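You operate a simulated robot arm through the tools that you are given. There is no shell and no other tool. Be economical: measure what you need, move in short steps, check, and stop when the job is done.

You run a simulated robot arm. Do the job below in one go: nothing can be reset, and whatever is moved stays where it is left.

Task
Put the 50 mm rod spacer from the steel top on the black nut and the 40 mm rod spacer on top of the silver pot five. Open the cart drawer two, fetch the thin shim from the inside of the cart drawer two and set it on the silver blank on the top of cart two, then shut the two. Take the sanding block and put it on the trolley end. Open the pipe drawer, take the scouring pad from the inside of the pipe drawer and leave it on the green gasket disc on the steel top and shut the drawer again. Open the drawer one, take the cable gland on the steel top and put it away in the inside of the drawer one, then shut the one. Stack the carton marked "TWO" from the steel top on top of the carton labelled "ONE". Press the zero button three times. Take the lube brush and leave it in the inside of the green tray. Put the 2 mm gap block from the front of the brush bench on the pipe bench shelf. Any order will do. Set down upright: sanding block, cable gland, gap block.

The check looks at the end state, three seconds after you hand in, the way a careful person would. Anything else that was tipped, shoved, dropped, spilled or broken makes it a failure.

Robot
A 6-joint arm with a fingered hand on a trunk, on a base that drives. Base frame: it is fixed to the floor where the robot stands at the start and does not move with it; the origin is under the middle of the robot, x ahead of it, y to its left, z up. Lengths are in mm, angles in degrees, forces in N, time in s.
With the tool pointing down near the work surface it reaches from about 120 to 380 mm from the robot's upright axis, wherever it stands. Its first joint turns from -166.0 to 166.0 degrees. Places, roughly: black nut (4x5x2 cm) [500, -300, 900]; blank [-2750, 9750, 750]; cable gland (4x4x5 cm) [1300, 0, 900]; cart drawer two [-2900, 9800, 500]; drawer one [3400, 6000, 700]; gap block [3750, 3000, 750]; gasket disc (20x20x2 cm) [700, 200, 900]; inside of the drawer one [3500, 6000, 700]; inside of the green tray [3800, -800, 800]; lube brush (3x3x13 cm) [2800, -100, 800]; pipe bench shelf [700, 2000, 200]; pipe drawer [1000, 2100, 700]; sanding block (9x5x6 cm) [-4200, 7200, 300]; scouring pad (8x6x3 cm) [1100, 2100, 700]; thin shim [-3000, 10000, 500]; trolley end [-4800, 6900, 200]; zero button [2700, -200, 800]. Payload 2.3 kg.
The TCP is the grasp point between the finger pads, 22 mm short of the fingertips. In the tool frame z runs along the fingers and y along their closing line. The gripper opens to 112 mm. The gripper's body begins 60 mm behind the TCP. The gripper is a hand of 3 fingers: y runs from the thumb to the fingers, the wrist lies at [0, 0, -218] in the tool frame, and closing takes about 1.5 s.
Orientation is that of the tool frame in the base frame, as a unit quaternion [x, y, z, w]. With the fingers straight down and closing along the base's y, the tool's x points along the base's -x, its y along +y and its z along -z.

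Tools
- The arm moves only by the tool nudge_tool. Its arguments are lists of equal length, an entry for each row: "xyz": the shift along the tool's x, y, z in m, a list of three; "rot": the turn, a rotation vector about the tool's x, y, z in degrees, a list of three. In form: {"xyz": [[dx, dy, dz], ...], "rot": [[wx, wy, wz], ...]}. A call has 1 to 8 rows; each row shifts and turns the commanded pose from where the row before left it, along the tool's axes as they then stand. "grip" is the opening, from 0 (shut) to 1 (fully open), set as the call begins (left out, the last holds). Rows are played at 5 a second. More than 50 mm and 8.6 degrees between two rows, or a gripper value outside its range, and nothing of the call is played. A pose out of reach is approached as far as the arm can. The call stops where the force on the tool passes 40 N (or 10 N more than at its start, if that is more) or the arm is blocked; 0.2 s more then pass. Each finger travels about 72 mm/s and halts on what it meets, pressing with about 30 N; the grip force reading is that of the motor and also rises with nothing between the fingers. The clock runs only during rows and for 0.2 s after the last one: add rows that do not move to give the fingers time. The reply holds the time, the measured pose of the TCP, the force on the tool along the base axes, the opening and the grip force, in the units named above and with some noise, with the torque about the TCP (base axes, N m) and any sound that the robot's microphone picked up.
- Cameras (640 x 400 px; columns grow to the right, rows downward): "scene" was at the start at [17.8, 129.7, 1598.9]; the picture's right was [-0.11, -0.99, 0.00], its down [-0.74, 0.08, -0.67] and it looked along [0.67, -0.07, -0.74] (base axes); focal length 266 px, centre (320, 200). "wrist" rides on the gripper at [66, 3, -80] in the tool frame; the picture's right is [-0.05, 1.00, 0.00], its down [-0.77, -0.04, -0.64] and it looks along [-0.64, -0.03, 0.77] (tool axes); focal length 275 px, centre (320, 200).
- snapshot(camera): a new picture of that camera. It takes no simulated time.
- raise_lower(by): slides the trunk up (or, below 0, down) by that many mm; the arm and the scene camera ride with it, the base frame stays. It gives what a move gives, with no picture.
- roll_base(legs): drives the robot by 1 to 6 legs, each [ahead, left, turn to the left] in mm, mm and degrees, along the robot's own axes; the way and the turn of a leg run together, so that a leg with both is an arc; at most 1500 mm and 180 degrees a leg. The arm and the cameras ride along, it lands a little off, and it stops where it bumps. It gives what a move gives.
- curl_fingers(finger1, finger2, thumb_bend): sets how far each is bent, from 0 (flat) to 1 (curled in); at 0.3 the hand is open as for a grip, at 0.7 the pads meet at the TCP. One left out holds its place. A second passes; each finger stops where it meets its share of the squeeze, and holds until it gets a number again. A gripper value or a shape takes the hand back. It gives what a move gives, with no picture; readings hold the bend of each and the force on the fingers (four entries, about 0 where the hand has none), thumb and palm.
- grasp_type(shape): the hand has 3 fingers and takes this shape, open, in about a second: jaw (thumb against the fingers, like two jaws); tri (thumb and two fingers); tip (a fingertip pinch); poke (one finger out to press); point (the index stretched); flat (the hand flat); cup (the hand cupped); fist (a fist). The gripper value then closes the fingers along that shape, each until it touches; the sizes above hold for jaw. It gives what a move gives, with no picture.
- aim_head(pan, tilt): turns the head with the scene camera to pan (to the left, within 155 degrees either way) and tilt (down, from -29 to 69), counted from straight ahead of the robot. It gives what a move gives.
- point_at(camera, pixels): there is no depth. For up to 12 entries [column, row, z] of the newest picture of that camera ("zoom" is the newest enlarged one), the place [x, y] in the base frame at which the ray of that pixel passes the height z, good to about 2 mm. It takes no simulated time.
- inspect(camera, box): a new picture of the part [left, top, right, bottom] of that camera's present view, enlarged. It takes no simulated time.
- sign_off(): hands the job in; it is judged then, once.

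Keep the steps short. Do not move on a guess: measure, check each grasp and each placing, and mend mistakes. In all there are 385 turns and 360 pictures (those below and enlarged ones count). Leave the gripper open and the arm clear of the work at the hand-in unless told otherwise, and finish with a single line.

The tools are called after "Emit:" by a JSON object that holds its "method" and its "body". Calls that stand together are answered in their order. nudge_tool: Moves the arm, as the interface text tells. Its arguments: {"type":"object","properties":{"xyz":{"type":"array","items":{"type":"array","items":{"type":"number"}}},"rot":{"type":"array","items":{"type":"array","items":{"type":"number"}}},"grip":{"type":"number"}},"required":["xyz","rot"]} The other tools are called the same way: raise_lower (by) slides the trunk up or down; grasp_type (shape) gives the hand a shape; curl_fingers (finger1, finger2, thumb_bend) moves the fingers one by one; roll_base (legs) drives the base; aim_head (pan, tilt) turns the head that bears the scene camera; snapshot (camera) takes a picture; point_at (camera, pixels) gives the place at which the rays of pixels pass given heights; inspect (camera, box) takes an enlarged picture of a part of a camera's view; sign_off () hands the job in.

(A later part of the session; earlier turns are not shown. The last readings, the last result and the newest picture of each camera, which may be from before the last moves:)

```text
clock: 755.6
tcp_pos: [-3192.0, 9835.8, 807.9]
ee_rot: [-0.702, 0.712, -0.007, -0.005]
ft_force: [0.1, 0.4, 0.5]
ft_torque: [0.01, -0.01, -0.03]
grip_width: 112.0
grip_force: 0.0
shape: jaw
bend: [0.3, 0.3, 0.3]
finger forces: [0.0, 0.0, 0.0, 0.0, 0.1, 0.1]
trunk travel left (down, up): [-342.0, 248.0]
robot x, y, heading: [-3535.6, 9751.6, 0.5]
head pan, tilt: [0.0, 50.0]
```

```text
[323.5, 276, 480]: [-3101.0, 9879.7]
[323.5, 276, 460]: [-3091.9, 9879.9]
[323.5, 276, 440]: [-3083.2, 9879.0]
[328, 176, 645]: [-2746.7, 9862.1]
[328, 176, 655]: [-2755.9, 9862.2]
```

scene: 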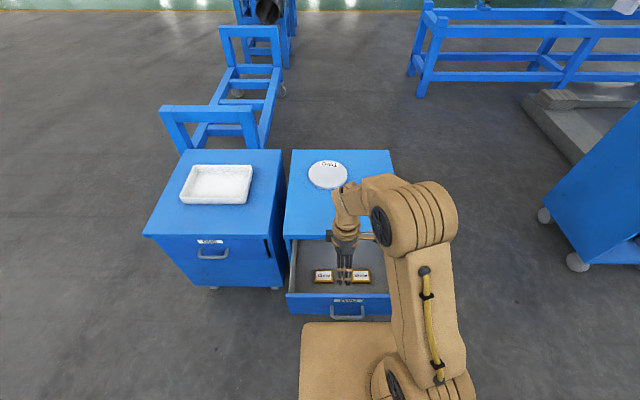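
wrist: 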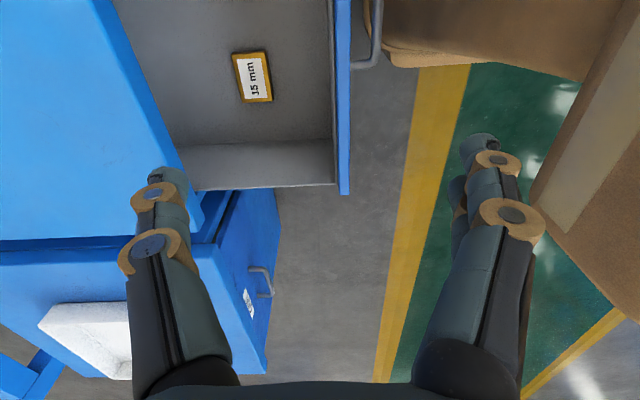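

Shim top ≈ 443, centre (-3084,9879): farther in than thought, so the unyawed hand fits better (camera clears the panel). Turn back +90°, move above it, lower the trunk.

Emit:
{"method": "nudge_tool", "body": {"xyz": [[0, 0, 0], [0, 0, 0], [0, 0, 0], [0, 0, 0], [0, 0, 0], [0, 0, 0], [0, 0, 0], [0, 0, 0]], "rot": [[0, 0, 8.4], [0, 0, 8.4], [0, 0, 8.4], [0, 0, 8.4], [0, 0, 8.4], [0, 0, 8.4], [0, 0, 8.4], [0, 0, 8.4]]}}

Emit:
{"method": "nudge_tool", "body": {"xyz": [[0, 0, 0], [0, 0, 0], [0, 0, 0], [-0.035, 0.015, 0], [-0.035, 0.015, 0], [-0.036, 0.0145, 0], [0, 0, 0]], "rot": [[0, 0, 8.4], [0, 0, 8.4], [0, 0, 5.7], [0, 0, 0], [0, 0, 0], [0, 0, 0], [0, 0, 0]]}}

Emit:
{"method": "raise_lower", "body": {"by": -230}}

Emit:
{"method": "snapshot", "body": {"camera": "wrist"}}

```text
clock: 757.4
tcp_pos: [-3192.5, 9836.9, 808.1]
ee_rot: [-0.19, 0.982, -0.008, 0.001]
ft_force: [0.2, 0.4, 0.4]
ft_torque: [-0.03, 0.0, -0.02]
grip_width: 111.9
grip_force: 0.0
shape: jaw
bend: [0.3, 0.3, 0.3]
finger forces: [0.0, 0.0, 0.0, 0.0, 0.0, 0.0]
trunk travel left (down, up): [-342.0, 248.0]
robot x, y, heading: [-3532.2, 9753.2, 0.3]
head pan, tilt: [0.0, 50.0]
```

```text
clock: 759.0
tcp_pos: [-3085.9, 9879.4, 807.5]
ee_rot: [0.004, 1.0, -0.007, 0.001]
ft_force: [-0.6, -0.4, -0.3]
ft_torque: [-0.01, -0.01, 0.0]
grip_width: 112.2
grip_force: 0.1
shape: jaw
bend: [0.3, 0.3, 0.3]
finger forces: [0.0, 0.0, 0.0, 0.0, 0.0, 0.0]
trunk travel left (down, up): [-342.0, 248.0]
robot x, y, heading: [-3533.6, 9751.5, 0.4]
head pan, tilt: [0.0, 50.0]
```

```text
clock: 761.4
tcp_pos: [-3085.6, 9881.3, 577.8]
ee_rot: [0.005, 1.0, -0.007, 0.002]
ft_force: [0.6, -1.0, 0.4]
ft_torque: [0.03, 0.02, -0.02]
grip_width: 112.2
grip_force: 0.0
shape: jaw
bend: [0.3, 0.3, 0.3]
finger forces: [0.1, 0.0, 0.0, 0.0, 0.1, 0.0]
trunk travel left (down, up): [-112.0, 478.0]
robot x, y, heading: [-3531.7, 9752.1, 0.6]
head pan, tilt: [0.0, 50.0]
```

```text
84 pictures are left
```

wrist: 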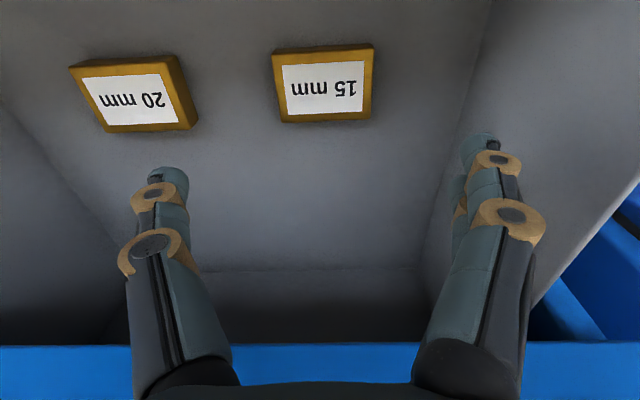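

Shim lies right below the TCP. Lower to TCP ≈ 456.

Emit:
{"method": "nudge_tool", "body": {"xyz": [[0, 0, 0.035], [0, 0, 0.035], [0, 0, 0.03], [0, 0, 0.018], [0, 0, 0]], "rot": [[0, 0, 0], [0, 0, 0], [0, 0, 0], [0, 0, 0], [0, 0, 0]]}}

Emit:
{"method": "snapshot", "body": {"camera": "wrist"}}

```text
clock: 762.6
tcp_pos: [-3085.4, 9878.6, 459.1]
ee_rot: [0.004, 1.0, -0.007, 0.002]
ft_force: [0.6, -1.9, 8.1]
ft_torque: [0.41, 0.01, 0.01]
grip_width: 111.8
grip_force: 0.1
shape: jaw
bend: [0.3, 0.3, 0.3]
finger forces: [4.1, 3.4, 0.0, 0.1, 0.2, 0.0]
trunk travel left (down, up): [-112.0, 478.0]
robot x, y, heading: [-3533.0, 9747.4, 0.5]
head pan, tilt: [0.0, 50.0]
```

```text
83 pictures are left
```

wrist: 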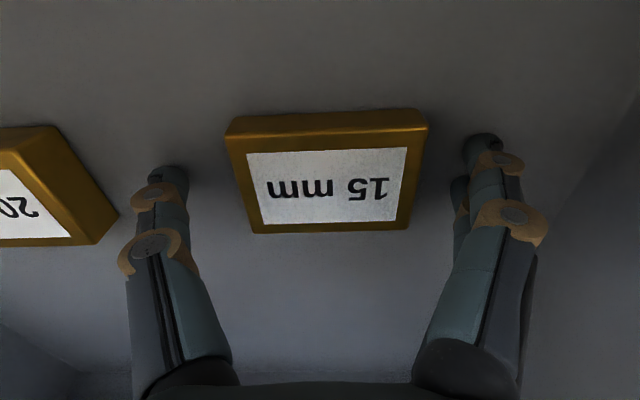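

Fingers just touch the drawer floor. Raise 4 mm and close.

Emit:
{"method": "nudge_tool", "body": {"xyz": [[0, 0, -0.004], [0, 0, 0]], "rot": [[0, 0, 0], [0, 0, 0]]}}

Emit:
{"method": "nudge_tool", "body": {"xyz": [[0, 0, 0], [0, 0, 0], [0, 0, 0], [0, 0, 0], [0, 0, 0], [0, 0, 0]], "rot": [[0, 0, 0], [0, 0, 0], [0, 0, 0], [0, 0, 0], [0, 0, 0], [0, 0, 0]], "grip": 0}}

Emit:
{"method": "snapshot", "body": {"camera": "wrist"}}

```text
clock: 763.2
tcp_pos: [-3085.5, 9878.4, 462.5]
ee_rot: [0.005, 1.0, -0.007, 0.002]
ft_force: [-0.8, 0.5, -1.0]
ft_torque: [0.01, -0.01, -0.01]
grip_width: 112.0
grip_force: 0.0
shape: jaw
bend: [0.3, 0.3, 0.3]
finger forces: [0.0, 0.1, 0.0, 0.0, 0.1, 0.0]
trunk travel left (down, up): [-112.0, 478.0]
robot x, y, heading: [-3532.7, 9752.4, 0.7]
head pan, tilt: [0.0, 50.0]
```

```text
clock: 764.6
tcp_pos: [-3087.1, 9877.8, 461.8]
ee_rot: [0.005, 1.0, -0.008, 0.002]
ft_force: [0.0, -0.1, -0.2]
ft_torque: [0.03, 0.03, 0.0]
grip_width: 64.7
grip_force: 30.4
shape: jaw
bend: [0.71, 0.71, 0.71]
finger forces: [13.4, 13.5, 0.1, 0.0, 26.9, 0.0]
trunk travel left (down, up): [-112.0, 478.0]
robot x, y, heading: [-3535.4, 9747.8, 0.1]
head pan, tilt: [0.0, 50.0]
```

```text
82 pictures are left
```

wrist: 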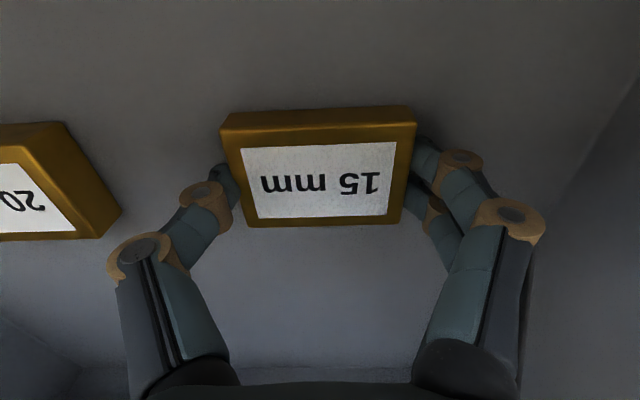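

Shim gripped. Lift with the trunk and check reach to the blank: it is near the far (+x) side of the cart, so I'll carry it around to that side.

Emit:
{"method": "raise_lower", "body": {"by": 330}}

Emit:
{"method": "roll_base", "body": {"legs": [[-330, 0, 0], [0, -740, 0], [1100, 0, 0], [1100, 0, 0], [0, 500, 0], [0, 0, 180]]}}

Emit:
{"method": "aim_head", "body": {"pan": 0, "tilt": 45}}

Emit:
{"method": "snapshot", "body": {"camera": "scene"}}

```text
clock: 767.9
tcp_pos: [-3086.0, 9878.8, 793.3]
ee_rot: [0.004, 1.0, -0.007, 0.002]
ft_force: [0.5, 0.0, -1.7]
ft_torque: [0.01, 0.02, -0.03]
grip_width: 64.6
grip_force: 30.2
shape: jaw
bend: [0.71, 0.71, 0.71]
finger forces: [13.6, 13.5, 0.0, 0.1, 27.0, 0.0]
trunk travel left (down, up): [-442.0, 148.0]
robot x, y, heading: [-3535.1, 9749.6, 0.6]
head pan, tilt: [0.0, 50.0]
```

```text
clock: 794.0
tcp_pos: [-2102.3, 9439.2, 793.3]
ee_rot: [1.0, -0.023, -0.001, -0.008]
ft_force: [-0.1, 1.0, -1.8]
ft_torque: [0.0, -0.01, -0.01]
grip_width: 64.7
grip_force: 30.1
shape: jaw
bend: [0.71, 0.71, 0.71]
finger forces: [13.4, 13.3, 0.0, 0.0, 27.0, 0.0]
trunk travel left (down, up): [-442.0, 148.0]
robot x, y, heading: [-1650.9, 9551.4, 178.4]
head pan, tilt: [0.0, 50.0]
```

```text
clock: 794.6
tcp_pos: [-2103.2, 9438.5, 792.4]
ee_rot: [1.0, -0.022, -0.001, -0.009]
ft_force: [0.8, -0.3, -1.4]
ft_torque: [0.01, 0.01, 0.02]
grip_width: 64.8
grip_force: 29.7
shape: jaw
bend: [0.71, 0.71, 0.71]
finger forces: [13.4, 13.4, 0.1, 0.0, 26.9, 0.1]
trunk travel left (down, up): [-442.0, 148.0]
robot x, y, heading: [-1652.7, 9548.7, 178.4]
head pan, tilt: [0.0, 45.0]
```

```text
81 pictures are left
```

scene: 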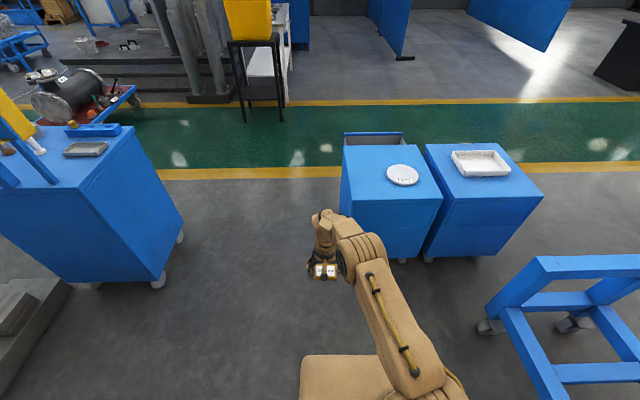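

Emit:
{"method": "point_at", "body": {"camera": "scene", "pixels": [[402, 174, 650], [402, 174, 640], [441, 195, 636], [345, 197, 636], [345, 143, 636], [345, 143, 560], [404, 261, 0], [486, 325, 0]]}}

```text
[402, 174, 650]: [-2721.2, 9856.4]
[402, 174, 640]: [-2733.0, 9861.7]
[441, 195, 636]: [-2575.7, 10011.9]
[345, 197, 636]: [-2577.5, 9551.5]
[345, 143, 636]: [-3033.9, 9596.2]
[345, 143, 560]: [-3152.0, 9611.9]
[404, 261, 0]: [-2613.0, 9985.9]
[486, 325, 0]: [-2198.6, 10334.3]
```

Blank ≈ (-2738,9861), cart edge x≈-2577. Strafe right 350 and approach.

Emit:
{"method": "roll_base", "body": {"legs": [[0, -350, 1.6], [640, 0, 0]]}}

Emit:
{"method": "snapshot", "body": {"camera": "scene"}}

Emit:
{"method": "snapshot", "body": {"camera": "wrist"}}

```text
clock: 800.0
tcp_pos: [-2727.5, 9776.3, 793.3]
ee_rot: [1.0, -0.01, -0.002, -0.008]
ft_force: [0.4, -0.2, -1.3]
ft_torque: [-0.01, -0.03, -0.01]
grip_width: 64.4
grip_force: 29.7
shape: jaw
bend: [0.71, 0.71, 0.71]
finger forces: [13.5, 13.5, 0.1, 0.1, 27.0, 0.1]
trunk travel left (down, up): [-442.0, 148.0]
robot x, y, heading: [-2277.5, 9899.6, 179.9]
head pan, tilt: [0.0, 45.0]
```

```text
80 pictures are left
```

scene: 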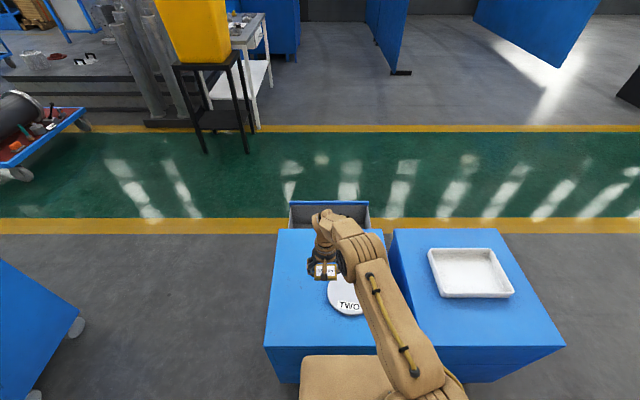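

```text
79 pictures are left
```

wrist: 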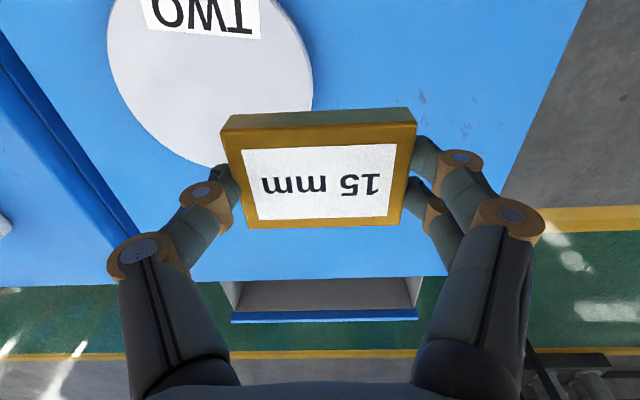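

Emit:
{"method": "point_at", "body": {"camera": "wrist", "pixels": [[107, 60, 648], [313, 85, 648], [222, 168, 648], [210, 75, 648], [107, 60, 660], [313, 85, 660]]}}

Emit:
{"method": "point_at", "body": {"camera": "scene", "pixels": [[327, 292, 648], [350, 315, 648], [347, 293, 648]]}}

```text
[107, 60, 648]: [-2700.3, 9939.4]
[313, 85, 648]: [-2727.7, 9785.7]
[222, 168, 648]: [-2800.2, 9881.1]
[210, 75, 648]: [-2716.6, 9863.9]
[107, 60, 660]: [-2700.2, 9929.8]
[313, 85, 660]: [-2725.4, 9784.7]
```

```text
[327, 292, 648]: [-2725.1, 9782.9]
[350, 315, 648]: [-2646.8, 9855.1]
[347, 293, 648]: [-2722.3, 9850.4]
```

Blank centre (-2724,9861), radius ~76. Move over it and lower.

Emit:
{"method": "nudge_tool", "body": {"xyz": [[0.0035, -0.03, 0], [0, -0.03, 0], [0, -0.025, 0.03], [0, 0, 0.04], [0, 0, 0.03], [0, 0, 0]], "rot": [[0, 0, 0], [0, 0, 0], [0, 0, 0], [0, 0, 0], [0, 0, 0], [0, 0, 0]]}}

Emit:
{"method": "nudge_tool", "body": {"xyz": [[0, 0, 0.004], [0, 0, 0.004], [0, 0, 0]], "rot": [[0, 0, 0], [0, 0, 0], [0, 0, 0]]}}

Emit:
{"method": "snapshot", "body": {"camera": "wrist"}}

```text
clock: 801.4
tcp_pos: [-2721.6, 9864.5, 694.4]
ee_rot: [1.0, -0.009, -0.002, -0.008]
ft_force: [-0.5, 0.0, 0.1]
ft_torque: [0.03, 0.03, 0.02]
grip_width: 64.6
grip_force: 30.0
shape: jaw
bend: [0.71, 0.71, 0.71]
finger forces: [13.5, 13.5, 0.0, 0.0, 26.9, 0.0]
trunk travel left (down, up): [-442.0, 148.0]
robot x, y, heading: [-2279.3, 9898.4, 180.1]
head pan, tilt: [0.0, 45.0]
```

```text
clock: 802.2
tcp_pos: [-2721.7, 9863.6, 686.0]
ee_rot: [1.0, -0.01, -0.002, -0.008]
ft_force: [-0.5, 0.5, -1.9]
ft_torque: [0.0, 0.0, 0.0]
grip_width: 65.0
grip_force: 30.0
shape: jaw
bend: [0.71, 0.71, 0.71]
finger forces: [13.5, 13.5, 0.0, 0.1, 27.0, 0.1]
trunk travel left (down, up): [-442.0, 148.0]
robot x, y, heading: [-2279.7, 9902.1, 179.9]
head pan, tilt: [0.0, 45.0]
```

```text
78 pictures are left
```

wrist: 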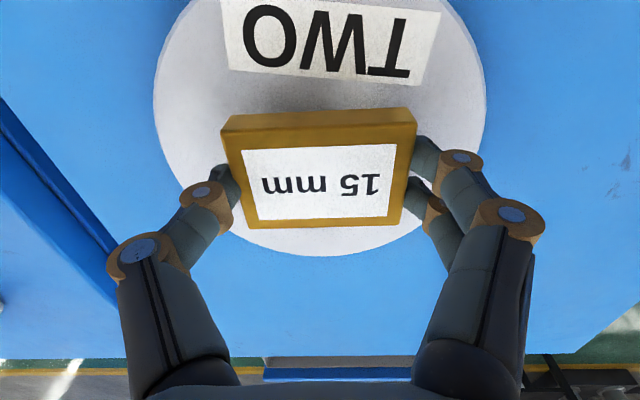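

Centred. Lower to contact.

Emit:
{"method": "nudge_tool", "body": {"xyz": [[0, 0, 0.003], [0, 0, 0.003], [0, 0, 0]], "rot": [[0, 0, 0], [0, 0, 0], [0, 0, 0]]}}

Emit:
{"method": "nudge_tool", "body": {"xyz": [[0, 0, 0.002], [0, 0, 0.002], [0, 0, 0]], "rot": [[0, 0, 0], [0, 0, 0], [0, 0, 0]]}}

Emit:
{"method": "nudge_tool", "body": {"xyz": [[0, 0, 0.0015], [0, 0, 0.0015], [0, 0, 0]], "rot": [[0, 0, 0], [0, 0, 0], [0, 0, 0]]}}

```text
clock: 803.0
tcp_pos: [-2723.5, 9864.2, 679.8]
ee_rot: [1.0, -0.009, -0.001, -0.009]
ft_force: [-0.8, -0.2, -2.1]
ft_torque: [0.0, 0.02, -0.01]
grip_width: 64.5
grip_force: 29.9
shape: jaw
bend: [0.71, 0.71, 0.71]
finger forces: [13.4, 13.6, 0.0, 0.0, 27.0, 0.0]
trunk travel left (down, up): [-442.0, 148.0]
robot x, y, heading: [-2278.7, 9900.3, 180.1]
head pan, tilt: [0.0, 45.0]
```

```text
clock: 803.8
tcp_pos: [-2722.3, 9863.3, 676.6]
ee_rot: [1.0, -0.01, -0.001, -0.008]
ft_force: [0.5, -0.6, -1.8]
ft_torque: [0.02, 0.02, -0.01]
grip_width: 64.6
grip_force: 30.3
shape: jaw
bend: [0.71, 0.71, 0.71]
finger forces: [13.4, 13.5, 0.0, 0.0, 27.0, 0.1]
trunk travel left (down, up): [-442.0, 148.0]
robot x, y, heading: [-2281.2, 9901.3, 180.0]
head pan, tilt: [0.0, 45.0]
```

```text
clock: 804.6
tcp_pos: [-2722.0, 9864.5, 673.3]
ee_rot: [1.0, -0.01, -0.002, -0.007]
ft_force: [0.3, -0.4, -1.7]
ft_torque: [-0.02, 0.0, 0.04]
grip_width: 64.6
grip_force: 30.5
shape: jaw
bend: [0.71, 0.71, 0.71]
finger forces: [13.5, 13.5, 0.0, 0.1, 27.0, 0.0]
trunk travel left (down, up): [-442.0, 148.0]
robot x, y, heading: [-2280.7, 9901.4, 180.1]
head pan, tilt: [0.0, 45.0]
```

Emit:
{"method": "nudge_tool", "body": {"xyz": [[0, 0, 0.0015], [0, 0, 0.0015], [0, 0, 0]], "rot": [[0, 0, 0], [0, 0, 0], [0, 0, 0]]}}

Emit:
{"method": "nudge_tool", "body": {"xyz": [[0, 0, 0.0015], [0, 0, 0.0015], [0, 0, 0]], "rot": [[0, 0, 0], [0, 0, 0], [0, 0, 0]]}}

Emit:
{"method": "nudge_tool", "body": {"xyz": [[0, 0, 0.0015], [0, 0, 0.0015], [0, 0, 0]], "rot": [[0, 0, 0], [0, 0, 0], [0, 0, 0]]}}

```text
clock: 805.4
tcp_pos: [-2721.3, 9865.4, 669.8]
ee_rot: [1.0, -0.009, -0.001, -0.007]
ft_force: [0.8, 0.8, -2.2]
ft_torque: [-0.01, 0.01, -0.04]
grip_width: 64.5
grip_force: 30.1
shape: jaw
bend: [0.71, 0.71, 0.71]
finger forces: [13.5, 13.4, 0.1, 0.0, 27.0, 0.0]
trunk travel left (down, up): [-442.0, 148.0]
robot x, y, heading: [-2277.7, 9902.2, 179.9]
head pan, tilt: [0.0, 45.0]
```

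```text
clock: 806.2
tcp_pos: [-2722.8, 9864.1, 669.7]
ee_rot: [1.0, -0.009, -0.003, -0.007]
ft_force: [-3.4, -0.6, 13.5]
ft_torque: [-0.14, 0.0, 0.01]
grip_width: 64.1
grip_force: 29.7
shape: jaw
bend: [0.72, 0.72, 0.71]
finger forces: [15.8, 14.7, 0.0, 0.0, 28.6, 0.0]
trunk travel left (down, up): [-442.0, 148.0]
robot x, y, heading: [-2276.6, 9901.1, 179.8]
head pan, tilt: [0.0, 45.0]
```

```text
clock: 807.0
tcp_pos: [-2722.6, 9863.8, 667.2]
ee_rot: [1.0, -0.01, -0.006, -0.008]
ft_force: [2.6, 0.6, 24.7]
ft_torque: [-0.17, -0.12, 0.07]
grip_width: 62.2
grip_force: 29.8
shape: jaw
bend: [0.73, 0.73, 0.71]
finger forces: [19.3, 17.0, 0.0, 0.1, 30.3, 0.0]
trunk travel left (down, up): [-442.0, 148.0]
robot x, y, heading: [-2278.8, 9901.6, 179.9]
head pan, tilt: [0.0, 45.0]
stopped in row 3: the force on the tool passed its limit (the readings are from after the stop); the commanded pose is now the measured one
```

In contact. Raise 3 mm, open, lift, check.

Emit:
{"method": "nudge_tool", "body": {"xyz": [[0, 0, -0.003], [0, 0, 0]], "rot": [[0, 0, 0], [0, 0, 0]]}}

Emit:
{"method": "nudge_tool", "body": {"xyz": [[0, 0, 0], [0, 0, 0], [0, 0, 0], [0, 0, 0], [0, 0, -0.03], [0, 0, -0.04], [0, 0, -0.04], [0, 0, 0]], "rot": [[0, 0, 0], [0, 0, 0], [0, 0, 0], [0, 0, 0], [0, 0, 0], [0, 0, 0], [0, 0, 0], [0, 0, 0]], "grip": 1}}

Emit:
{"method": "snapshot", "body": {"camera": "wrist"}}

```text
clock: 807.6
tcp_pos: [-2722.9, 9863.9, 668.3]
ee_rot: [1.0, -0.009, -0.003, -0.008]
ft_force: [2.4, -0.6, 7.3]
ft_torque: [0.1, -0.03, 0.01]
grip_width: 62.7
grip_force: 30.0
shape: jaw
bend: [0.73, 0.72, 0.71]
finger forces: [14.5, 14.7, 0.0, 0.1, 29.0, 0.0]
trunk travel left (down, up): [-442.0, 148.0]
robot x, y, heading: [-2277.3, 9896.9, 179.7]
head pan, tilt: [0.0, 45.0]
```

```text
clock: 809.5
tcp_pos: [-2722.5, 9862.5, 779.6]
ee_rot: [1.0, -0.008, -0.003, -0.006]
ft_force: [0.5, 0.5, -0.8]
ft_torque: [0.0, 0.0, -0.01]
grip_width: 112.0
grip_force: 0.0
shape: jaw
bend: [0.3, 0.3, 0.3]
finger forces: [0.1, 0.1, 0.0, 0.0, 0.0, 0.1]
trunk travel left (down, up): [-442.0, 148.0]
robot x, y, heading: [-2278.6, 9902.1, 179.7]
head pan, tilt: [0.0, 45.0]
```

```text
77 pictures are left
```

wrist: 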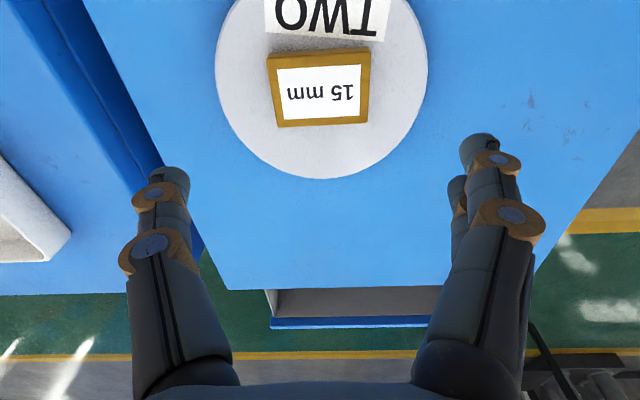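

Shim rests on the blank. Drive back round to the drawer side and make a fist before the handle.

Emit:
{"method": "nudge_tool", "body": {"xyz": [[0, 0, -0.03], [0, 0, 0], [0, 0, 0], [0, 0, 0], [0, 0, 0], [0, 0, 0], [0, 0, 0]], "rot": [[0, 0, 0], [0, 0, 0], [0, 0, 0], [0, 0, 0], [0, 0, 0], [0, 0, 0], [0, 0, 0]], "grip": 0}}

Emit:
{"method": "roll_base", "body": {"legs": [[-600, 0, 0], [0, 870, 0], [1150, 0, 0], [1080, 0, 0], [0, 0, 180], [0, 730, 0]]}}

Emit:
{"method": "raise_lower", "body": {"by": -290}}

Emit:
{"method": "aim_head", "body": {"pan": 0, "tilt": 45}}

Emit:
{"method": "snapshot", "body": {"camera": "scene"}}

```text
clock: 811.0
tcp_pos: [-2721.8, 9863.0, 807.7]
ee_rot: [1.0, -0.009, -0.003, -0.007]
ft_force: [-0.2, 0.0, -0.3]
ft_torque: [0.02, -0.02, -0.01]
grip_width: 0.1
grip_force: 30.0
shape: jaw
bend: [0.68, 0.68, 0.76]
finger forces: [0.0, 0.1, 0.1, 0.0, 0.0, 0.0]
trunk travel left (down, up): [-442.0, 148.0]
robot x, y, heading: [-2280.2, 9902.8, 180.1]
head pan, tilt: [0.0, 45.0]
```

```text
clock: 840.0
tcp_pos: [-3418.7, 9780.5, 808.7]
ee_rot: [0.026, 1.0, -0.007, 0.003]
ft_force: [0.1, -1.2, 0.7]
ft_torque: [-0.01, -0.01, 0.03]
grip_width: 0.1
grip_force: 29.8
shape: jaw
bend: [0.68, 0.68, 0.76]
finger forces: [0.0, 0.1, 0.0, 0.0, 0.0, 0.0]
trunk travel left (down, up): [-442.0, 148.0]
robot x, y, heading: [-3860.7, 9759.3, -2.0]
head pan, tilt: [0.0, 45.0]
```

```text
clock: 843.0
tcp_pos: [-3418.2, 9779.7, 517.6]
ee_rot: [0.026, 1.0, -0.007, 0.003]
ft_force: [0.4, 0.2, 0.5]
ft_torque: [0.01, 0.03, -0.02]
grip_width: 0.0
grip_force: 29.9
shape: jaw
bend: [0.68, 0.68, 0.76]
finger forces: [0.0, 0.0, 0.0, 0.0, 0.1, 0.0]
trunk travel left (down, up): [-152.0, 438.0]
robot x, y, heading: [-3866.4, 9757.1, -2.4]
head pan, tilt: [0.0, 45.0]
```

```text
clock: 843.5
tcp_pos: [-3418.3, 9779.6, 518.8]
ee_rot: [0.027, 1.0, -0.007, 0.002]
ft_force: [0.3, 0.7, -0.2]
ft_torque: [0.0, 0.01, 0.01]
grip_width: 0.3
grip_force: 30.5
shape: jaw
bend: [0.68, 0.68, 0.76]
finger forces: [0.0, 0.0, 0.0, 0.1, 0.0, 0.0]
trunk travel left (down, up): [-152.0, 438.0]
robot x, y, heading: [-3861.7, 9755.4, -2.0]
head pan, tilt: [0.0, 45.0]
```

```text
76 pictures are left
```

scene: 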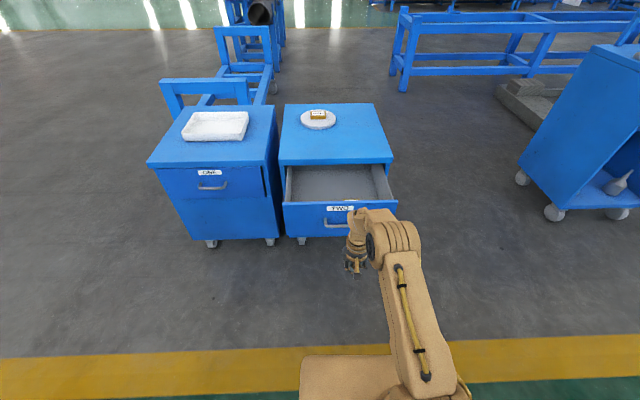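

Handle ahead at (335,222). Turn 2° and push in short legs.

Emit:
{"method": "roll_base", "body": {"legs": [[130, 0, 2], [40, 0, 0], [30, 0, 0], [30, 0, 0], [30, 0, 0]]}}

Emit:
{"method": "snapshot", "body": {"camera": "scene"}}

```text
clock: 846.6
tcp_pos: [-3160.6, 9793.1, 517.2]
ee_rot: [0.009, 1.0, -0.007, 0.004]
ft_force: [0.1, 0.7, 0.5]
ft_torque: [0.03, -0.01, -0.01]
grip_width: 0.0
grip_force: 29.9
shape: jaw
bend: [0.68, 0.68, 0.76]
finger forces: [0.0, 0.1, 0.0, 0.0, 0.1, 0.1]
trunk travel left (down, up): [-152.0, 438.0]
robot x, y, heading: [-3603.1, 9750.1, -0.1]
head pan, tilt: [0.0, 45.0]
```

```text
75 pictures are left
```

scene: 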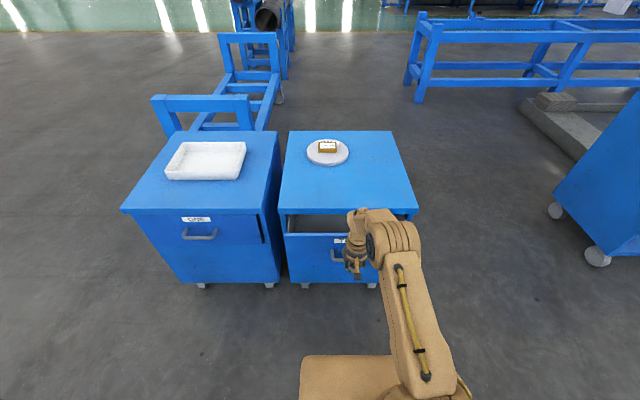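

Nearly in. Continue with small legs.

Emit:
{"method": "roll_base", "body": {"legs": [[20, 0, 0], [20, 0, 0], [15, 0, 0]]}}

Emit:
{"method": "roll_base", "body": {"legs": [[8, 0, 0]]}}

Emit:
{"method": "roll_base", "body": {"legs": [[6, 0, 0]]}}

Emit:
{"method": "inspect", "body": {"camera": "scene", "box": [250, 130, 440, 320]}}

```text
clock: 848.2
tcp_pos: [-3104.4, 9793.2, 519.4]
ee_rot: [0.01, 1.0, -0.006, 0.003]
ft_force: [0.5, 0.4, 0.2]
ft_torque: [0.02, -0.02, 0.02]
grip_width: 0.0
grip_force: 30.1
shape: jaw
bend: [0.68, 0.68, 0.76]
finger forces: [0.0, 0.1, 0.1, 0.0, 0.1, 0.0]
trunk travel left (down, up): [-152.0, 438.0]
robot x, y, heading: [-3549.3, 9751.5, -0.1]
head pan, tilt: [0.0, 45.0]
```

```text
clock: 848.9
tcp_pos: [-3097.1, 9792.9, 518.3]
ee_rot: [0.008, 1.0, -0.007, 0.004]
ft_force: [-1.0, 0.4, -0.3]
ft_torque: [-0.01, -0.02, 0.0]
grip_width: 0.0
grip_force: 30.0
shape: jaw
bend: [0.68, 0.68, 0.76]
finger forces: [0.0, 0.0, 0.0, 0.0, 0.1, 0.0]
trunk travel left (down, up): [-152.0, 438.0]
robot x, y, heading: [-3539.0, 9751.4, 0.0]
head pan, tilt: [0.0, 45.0]
```

```text
clock: 849.6
tcp_pos: [-3090.7, 9793.8, 518.0]
ee_rot: [0.009, 1.0, -0.006, 0.004]
ft_force: [-0.1, -0.4, 0.1]
ft_torque: [0.0, 0.01, 0.0]
grip_width: 0.0
grip_force: 29.9
shape: jaw
bend: [0.68, 0.68, 0.76]
finger forces: [0.0, 0.1, 0.1, 0.0, 0.0, 0.0]
trunk travel left (down, up): [-152.0, 438.0]
robot x, y, heading: [-3536.2, 9754.1, -0.3]
head pan, tilt: [0.0, 45.0]
```

```text
2.11 times, centred on (345, 225) of scene
```

zoom: 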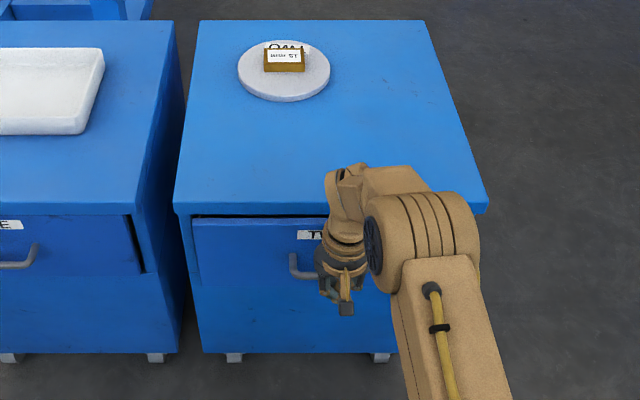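

A slight gap remains above the drawer front. Push a few mm at a time.

Emit:
{"method": "roll_base", "body": {"legs": [[6, 0, 0]]}}

Emit:
{"method": "roll_base", "body": {"legs": [[6, 0, 0]]}}

Emit:
{"method": "roll_base", "body": {"legs": [[5, 0, 0]]}}

Emit:
{"method": "inspect", "body": {"camera": "scene", "box": [250, 130, 440, 320]}}

```text
clock: 850.4
tcp_pos: [-3083.4, 9791.5, 518.0]
ee_rot: [0.009, 1.0, -0.007, 0.004]
ft_force: [-0.2, -0.9, 0.4]
ft_torque: [0.0, 0.01, 0.01]
grip_width: 0.0
grip_force: 30.0
shape: jaw
bend: [0.68, 0.68, 0.76]
finger forces: [0.0, 0.1, 0.1, 0.0, 0.0, 0.1]
trunk travel left (down, up): [-152.0, 438.0]
robot x, y, heading: [-3526.3, 9751.4, -0.1]
head pan, tilt: [0.0, 45.0]
```

```text
clock: 851.1
tcp_pos: [-3078.3, 9792.8, 519.4]
ee_rot: [0.009, 1.0, -0.006, 0.003]
ft_force: [0.0, -0.8, 0.2]
ft_torque: [0.02, 0.0, 0.03]
grip_width: 0.2
grip_force: 30.2
shape: jaw
bend: [0.68, 0.68, 0.76]
finger forces: [0.0, 0.0, 0.0, 0.1, 0.0, 0.1]
trunk travel left (down, up): [-152.0, 438.0]
robot x, y, heading: [-3525.8, 9755.0, -0.2]
head pan, tilt: [0.0, 45.0]
```

```text
clock: 851.8
tcp_pos: [-3073.6, 9792.5, 518.6]
ee_rot: [0.008, 1.0, -0.007, 0.003]
ft_force: [0.2, 0.0, -0.1]
ft_torque: [0.0, 0.02, -0.02]
grip_width: 0.0
grip_force: 29.9
shape: jaw
bend: [0.68, 0.68, 0.76]
finger forces: [0.1, 0.0, 0.0, 0.1, 0.1, 0.0]
trunk travel left (down, up): [-152.0, 438.0]
robot x, y, heading: [-3518.0, 9755.8, -0.1]
head pan, tilt: [0.0, 45.0]
```

```text
2.11 times, centred on (345, 225) of scene
```

zoom: 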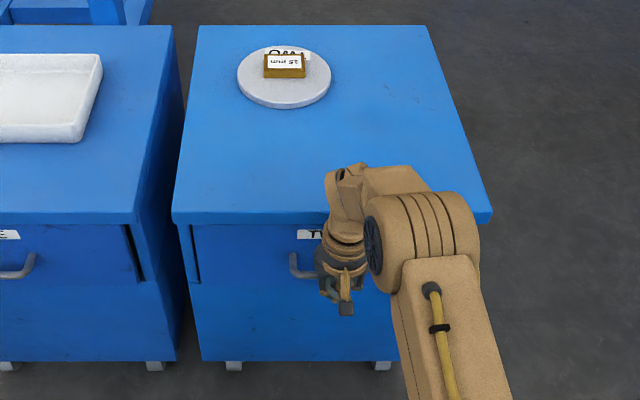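

Looks flush now. One or two more tiny pushes to feel the stop.

Emit:
{"method": "roll_base", "body": {"legs": [[4, 0, 0]]}}

Emit:
{"method": "roll_base", "body": {"legs": [[4, 0, 0]]}}

Emit:
{"method": "inspect", "body": {"camera": "scene", "box": [250, 180, 400, 280]}}

```text
clock: 852.5
tcp_pos: [-3069.8, 9791.8, 519.7]
ee_rot: [0.008, 1.0, -0.007, 0.004]
ft_force: [-6.7, -1.1, 0.6]
ft_torque: [-0.03, -0.05, 0.02]
grip_width: 0.2
grip_force: 30.6
shape: jaw
bend: [0.68, 0.68, 0.76]
finger forces: [0.0, 0.0, 0.0, 0.0, 0.0, 0.1]
trunk travel left (down, up): [-152.0, 438.0]
robot x, y, heading: [-3512.3, 9755.7, -0.0]
head pan, tilt: [0.0, 45.0]
```

```text
clock: 853.3
tcp_pos: [-3067.8, 9792.8, 518.4]
ee_rot: [0.01, 1.0, -0.007, 0.002]
ft_force: [-31.8, -0.1, -1.6]
ft_torque: [-0.01, -0.06, 0.19]
grip_width: 0.3
grip_force: 29.6
shape: jaw
bend: [0.68, 0.68, 0.76]
finger forces: [0.0, 39.1, 0.0, 0.1, 0.1, 0.0]
trunk travel left (down, up): [-152.0, 438.0]
robot x, y, heading: [-3509.2, 9751.4, -0.0]
head pan, tilt: [0.0, 45.0]
```

```text
4.00 times, centred on (325, 230) of scene
```

zoom: 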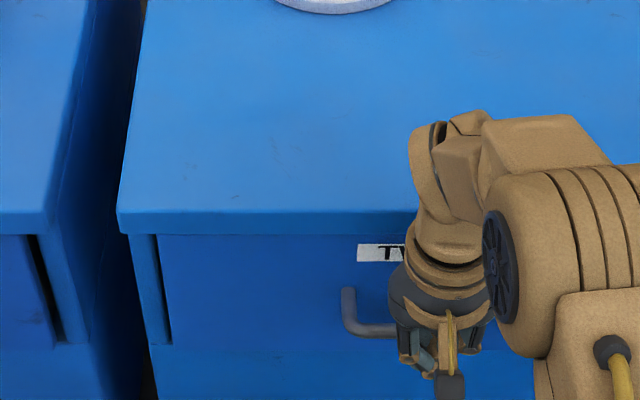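

Drawer shut (32 N stop). Back off, and go down the walkway toward the trolley with the sanding block.

Emit:
{"method": "roll_base", "body": {"legs": [[-330, 0, 0], [0, -1350, 0], [0, 0, -90]]}}

Emit:
{"method": "raise_lower", "body": {"by": 300}}

Emit:
{"method": "aim_head", "body": {"pan": -20, "tilt": 30}}

Emit:
{"method": "snapshot", "body": {"camera": "scene"}}

```text
clock: 865.6
tcp_pos: [-3800.0, 7961.6, 517.1]
ee_rot: [0.711, 0.703, -0.007, -0.005]
ft_force: [0.7, -0.3, 0.0]
ft_torque: [0.01, 0.0, 0.0]
grip_width: 0.1
grip_force: 30.1
shape: jaw
bend: [0.68, 0.68, 0.76]
finger forces: [0.1, 0.0, 0.0, 0.0, 0.0, 0.0]
trunk travel left (down, up): [-152.0, 438.0]
robot x, y, heading: [-3842.8, 8404.6, -89.7]
head pan, tilt: [0.0, 45.0]
```

```text
clock: 868.6
tcp_pos: [-3801.1, 7961.1, 817.4]
ee_rot: [0.711, 0.703, -0.006, -0.004]
ft_force: [-0.5, 0.3, 1.0]
ft_torque: [-0.01, -0.01, 0.02]
grip_width: 0.0
grip_force: 30.5
shape: jaw
bend: [0.68, 0.68, 0.76]
finger forces: [0.0, 0.1, 0.1, 0.1, 0.0, 0.1]
trunk travel left (down, up): [-452.0, 138.0]
robot x, y, heading: [-3841.8, 8401.6, -89.8]
head pan, tilt: [0.0, 45.0]
```

```text
clock: 869.5
tcp_pos: [-3801.2, 7960.4, 817.6]
ee_rot: [0.712, 0.702, -0.006, -0.005]
ft_force: [0.5, 0.5, 0.3]
ft_torque: [0.04, 0.01, -0.01]
grip_width: 0.1
grip_force: 30.3
shape: jaw
bend: [0.68, 0.68, 0.76]
finger forces: [0.0, 0.0, 0.0, 0.0, 0.1, 0.0]
trunk travel left (down, up): [-452.0, 138.0]
robot x, y, heading: [-3843.1, 8403.8, -89.5]
head pan, tilt: [-20.0, 30.0]
```

```text
71 pictures are left
```

scene: 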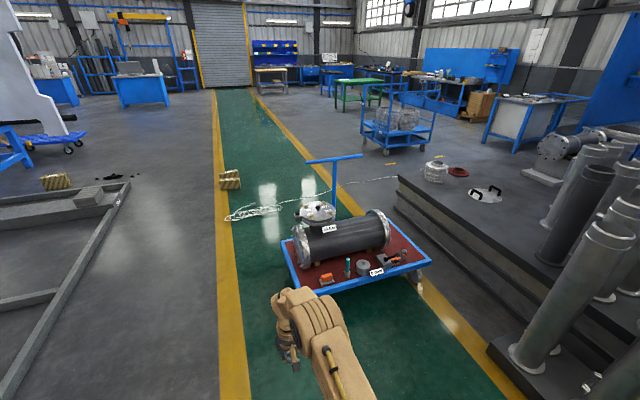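

Emit:
{"method": "inspect", "body": {"camera": "scene", "box": [270, 190, 440, 300]}}

Emit:
{"method": "point_at", "body": {"camera": "scene", "pixels": [[326, 280, 250], [362, 266, 250], [385, 262, 250], [300, 297, 200], [430, 265, 200], [285, 243, 200], [330, 160, 900], [230, 188, 0], [400, 180, 100]]}}

```text
3.64 times, centred on (355, 245) of scene
```

zoom: 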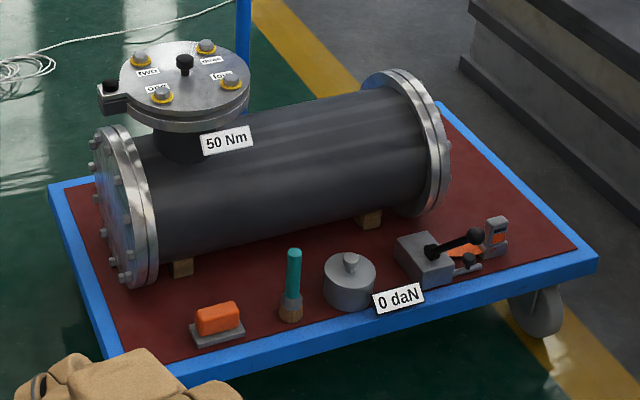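

```text
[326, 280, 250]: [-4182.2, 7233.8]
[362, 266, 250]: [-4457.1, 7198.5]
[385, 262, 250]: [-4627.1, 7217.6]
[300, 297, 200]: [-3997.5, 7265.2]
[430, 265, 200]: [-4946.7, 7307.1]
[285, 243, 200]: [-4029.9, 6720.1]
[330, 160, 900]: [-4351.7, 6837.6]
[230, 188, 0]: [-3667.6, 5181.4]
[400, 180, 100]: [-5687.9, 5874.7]
```

The orange sanding block is at about (-4182,7234) on the trolley deck. Strafe right 340 and roll ahead 780 to the deck's edge; lower the trunk.

Emit:
{"method": "roll_base", "body": {"legs": [[0, -330, 0], [700, 0, 0]]}}

Emit:
{"method": "raise_lower", "body": {"by": -150}}

Emit:
{"method": "aim_head", "body": {"pan": -10, "tilt": 50}}

Emit:
{"method": "snapshot", "body": {"camera": "scene"}}

Emit:
{"method": "snapshot", "body": {"camera": "wrist"}}

```text
clock: 875.1
tcp_pos: [-4125.4, 7260.4, 817.1]
ee_rot: [0.709, 0.705, -0.006, -0.006]
ft_force: [-0.5, 0.0, 0.5]
ft_torque: [-0.01, 0.02, -0.03]
grip_width: 0.1
grip_force: 29.9
shape: jaw
bend: [0.68, 0.68, 0.76]
finger forces: [0.0, 0.0, 0.0, 0.0, 0.0, 0.0]
trunk travel left (down, up): [-452.0, 138.0]
robot x, y, heading: [-4168.8, 7702.8, -89.5]
head pan, tilt: [-20.0, 30.0]
```

```text
clock: 876.8
tcp_pos: [-4124.0, 7259.8, 667.6]
ee_rot: [0.71, 0.704, -0.006, -0.005]
ft_force: [0.4, -0.1, -0.2]
ft_torque: [-0.01, 0.01, -0.01]
grip_width: 0.1
grip_force: 29.5
shape: jaw
bend: [0.68, 0.68, 0.76]
finger forces: [0.1, 0.0, 0.0, 0.0, 0.1, 0.0]
trunk travel left (down, up): [-302.0, 288.0]
robot x, y, heading: [-4168.8, 7699.3, -89.3]
head pan, tilt: [-20.0, 30.0]
```

```text
clock: 877.7
tcp_pos: [-4125.5, 7260.0, 667.5]
ee_rot: [0.71, 0.705, -0.006, -0.006]
ft_force: [0.4, 0.3, -0.2]
ft_torque: [-0.03, -0.01, 0.0]
grip_width: 0.0
grip_force: 30.3
shape: jaw
bend: [0.68, 0.68, 0.76]
finger forces: [0.1, 0.1, 0.0, 0.0, 0.0, 0.0]
trunk travel left (down, up): [-302.0, 288.0]
robot x, y, heading: [-4168.2, 7702.0, -89.7]
head pan, tilt: [-10.0, 50.0]
```

```text
69 pictures are left
```

scene: 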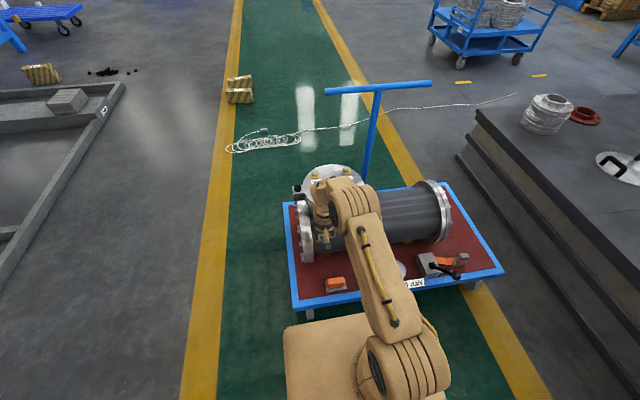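

```text
68 pictures are left
```

wrist: 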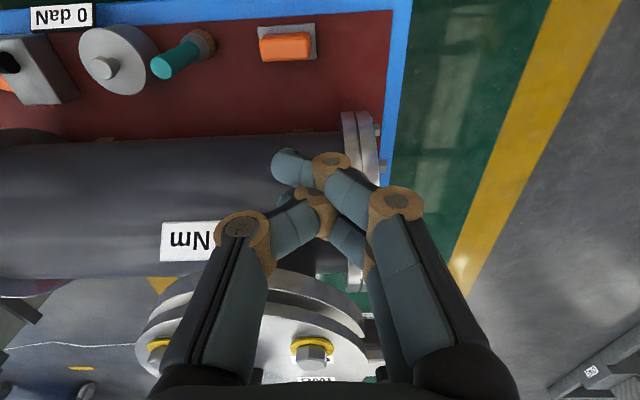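

Emit:
{"method": "inspect", "body": {"camera": "wrist", "box": [230, 0, 350, 90]}}

Emit:
{"method": "inspect", "body": {"camera": "scene", "box": [310, 260, 370, 300]}}

```text
4.44 times, centred on (290, 45) of wrist
```

zoom: 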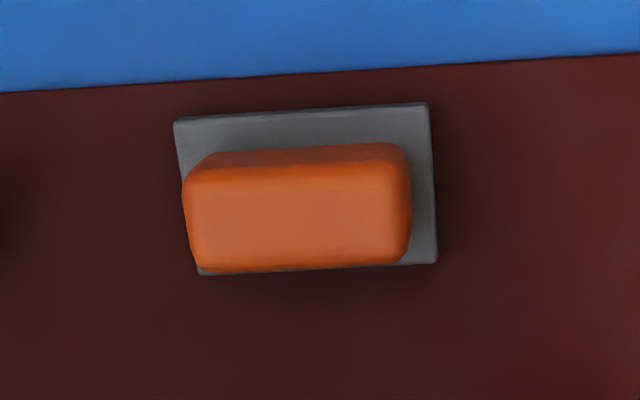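

```text
10.00 times, centred on (340, 280) of scene
```

zoom: 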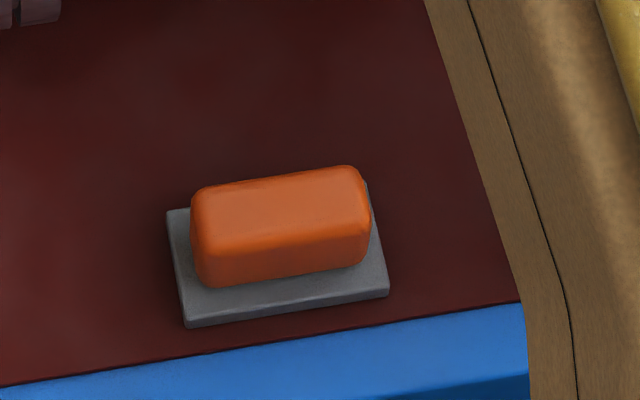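

Emit:
{"method": "point_at", "body": {"camera": "wrist", "pixels": [[285.6, 49, 320], [285.6, 49, 290], [285.6, 49, 260], [257.4, 27, 230], [314.4, 23.6, 230], [257.4, 27, 260], [314.4, 23.6, 260]]}}

Emit:
{"method": "point_at", "body": {"camera": "scene", "pixels": [[336, 280.5, 320], [336, 280.5, 290], [336, 280.5, 260], [326.7, 292.5, 230], [346.8, 289.2, 230], [326.7, 292.5, 260], [395, 255, 230]]}}

```text
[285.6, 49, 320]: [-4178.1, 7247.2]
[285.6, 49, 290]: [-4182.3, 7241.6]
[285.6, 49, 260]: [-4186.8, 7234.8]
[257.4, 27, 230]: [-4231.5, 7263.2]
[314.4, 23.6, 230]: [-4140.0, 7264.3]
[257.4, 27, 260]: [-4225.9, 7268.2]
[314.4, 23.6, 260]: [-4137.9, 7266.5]
```

```text
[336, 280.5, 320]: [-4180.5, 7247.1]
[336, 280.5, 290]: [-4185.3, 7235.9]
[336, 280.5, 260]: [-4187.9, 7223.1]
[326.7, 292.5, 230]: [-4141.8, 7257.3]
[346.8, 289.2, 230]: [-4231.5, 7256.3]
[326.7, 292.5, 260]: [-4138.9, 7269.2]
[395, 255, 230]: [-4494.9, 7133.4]
```

Block: base 88×50 on deck z≈255, top ≈ 318, centre (-4182,7242). Open, move above it, lower the trunk 285.

Emit:
{"method": "nudge_tool", "body": {"xyz": [[-0.009, -0.028, 0], [-0.009, -0.029, 0], [0, 0, 0], [0, 0, 0], [0, 0, 0]], "rot": [[0, 0, 0], [0, 0, 0], [0, 0, 0], [0, 0, 0], [0, 0, 0]], "grip": 1}}

Emit:
{"method": "raise_lower", "body": {"by": -270}}

Emit:
{"method": "snapshot", "body": {"camera": "wrist"}}

```text
clock: 878.9
tcp_pos: [-4182.4, 7242.5, 669.0]
ee_rot: [0.71, 0.704, -0.006, -0.005]
ft_force: [0.3, 0.4, -0.1]
ft_torque: [-0.01, 0.01, -0.02]
grip_width: 111.8
grip_force: 0.1
shape: jaw
bend: [0.3, 0.3, 0.3]
finger forces: [0.1, 0.0, 0.1, 0.0, 0.1, 0.0]
trunk travel left (down, up): [-302.0, 288.0]
robot x, y, heading: [-4165.9, 7700.3, -89.2]
head pan, tilt: [-10.0, 50.0]
```

```text
clock: 881.6
tcp_pos: [-4182.2, 7241.5, 399.1]
ee_rot: [0.709, 0.705, -0.006, -0.004]
ft_force: [-0.4, 0.4, -0.6]
ft_torque: [0.01, 0.02, 0.03]
grip_width: 112.1
grip_force: 0.0
shape: jaw
bend: [0.3, 0.3, 0.3]
finger forces: [0.1, 0.0, 0.0, 0.0, 0.1, 0.0]
trunk travel left (down, up): [-32.0, 558.0]
robot x, y, heading: [-4167.6, 7699.2, -89.4]
head pan, tilt: [-10.0, 50.0]
```

```text
65 pictures are left
```

wrist: 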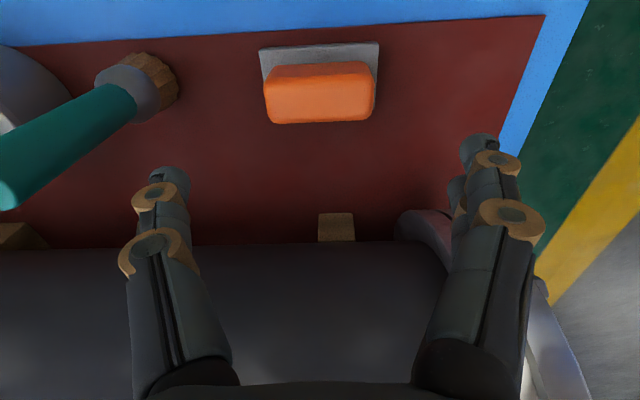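

Aligned; the teal brush is near the thumb, so I narrow the fingers slightly and descend.

Emit:
{"method": "nudge_tool", "body": {"xyz": [[0, 0, 0], [0, 0, 0.02], [0, 0, 0.03], [0, 0, 0.03], [0, 0, 0.02], [0, 0, 0]], "rot": [[0, 0, 0], [0, 0, 0], [0, 0, 0], [0, 0, 0], [0, 0, 0], [0, 0, 0]], "grip": 0.86}}

Emit:
{"method": "snapshot", "body": {"camera": "wrist"}}

```text
clock: 883.0
tcp_pos: [-4182.5, 7242.4, 298.8]
ee_rot: [0.709, 0.706, -0.006, -0.004]
ft_force: [0.2, 0.3, 0.1]
ft_torque: [0.0, -0.01, -0.03]
grip_width: 96.8
grip_force: 0.0
shape: jaw
bend: [0.53, 0.53, 0.49]
finger forces: [0.0, 0.1, 0.1, 0.0, 0.0, 0.1]
trunk travel left (down, up): [-32.0, 558.0]
robot x, y, heading: [-4167.0, 7699.4, -89.4]
head pan, tilt: [-10.0, 50.0]
```

```text
64 pictures are left
```

wrist: 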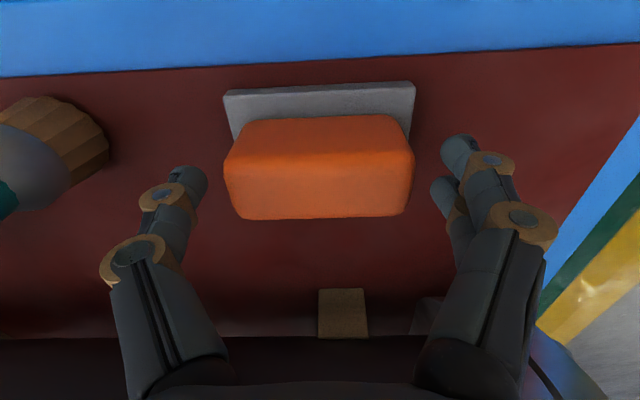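

Lower 6 mm more and close on the orange grip.

Emit:
{"method": "nudge_tool", "body": {"xyz": [[0, 0, 0.006], [0, 0, 0]], "rot": [[0, 0, 0], [0, 0, 0]]}}

Emit:
{"method": "nudge_tool", "body": {"xyz": [[0, 0, 0], [0, 0, 0], [0, 0, 0], [0, 0, 0], [0, 0, 0]], "rot": [[0, 0, 0], [0, 0, 0], [0, 0, 0], [0, 0, 0], [0, 0, 0]], "grip": 0}}

Emit:
{"method": "snapshot", "body": {"camera": "wrist"}}

```text
clock: 883.6
tcp_pos: [-4183.6, 7240.4, 293.4]
ee_rot: [0.71, 0.704, -0.006, -0.005]
ft_force: [-0.6, -0.2, -0.3]
ft_torque: [0.02, -0.01, -0.02]
grip_width: 96.5
grip_force: 0.0
shape: jaw
bend: [0.53, 0.53, 0.49]
finger forces: [0.0, 0.0, 0.1, 0.0, 0.1, 0.0]
trunk travel left (down, up): [-32.0, 558.0]
robot x, y, heading: [-4167.8, 7699.2, -89.5]
head pan, tilt: [-10.0, 50.0]
```

```text
clock: 884.8
tcp_pos: [-4183.5, 7240.1, 293.7]
ee_rot: [0.71, 0.704, -0.006, -0.005]
ft_force: [-0.4, 0.0, -0.4]
ft_torque: [0.02, -0.03, -0.01]
grip_width: 70.0
grip_force: 29.9
shape: jaw
bend: [0.71, 0.7, 0.7]
finger forces: [13.4, 13.3, 0.0, 0.1, 27.3, 0.1]
trunk travel left (down, up): [-32.0, 558.0]
robot x, y, heading: [-4168.4, 7700.4, -89.2]
head pan, tilt: [-10.0, 50.0]
```

```text
63 pictures are left
```

wrist: 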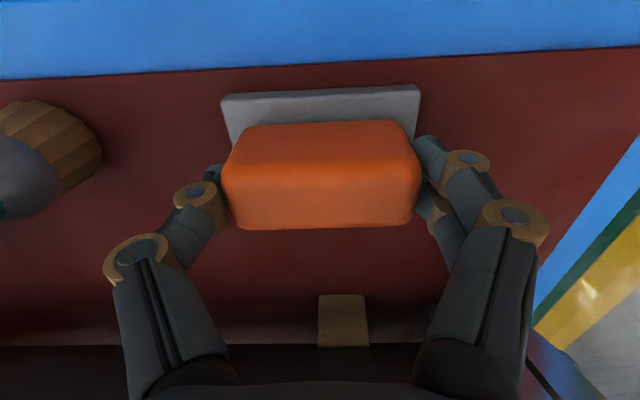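

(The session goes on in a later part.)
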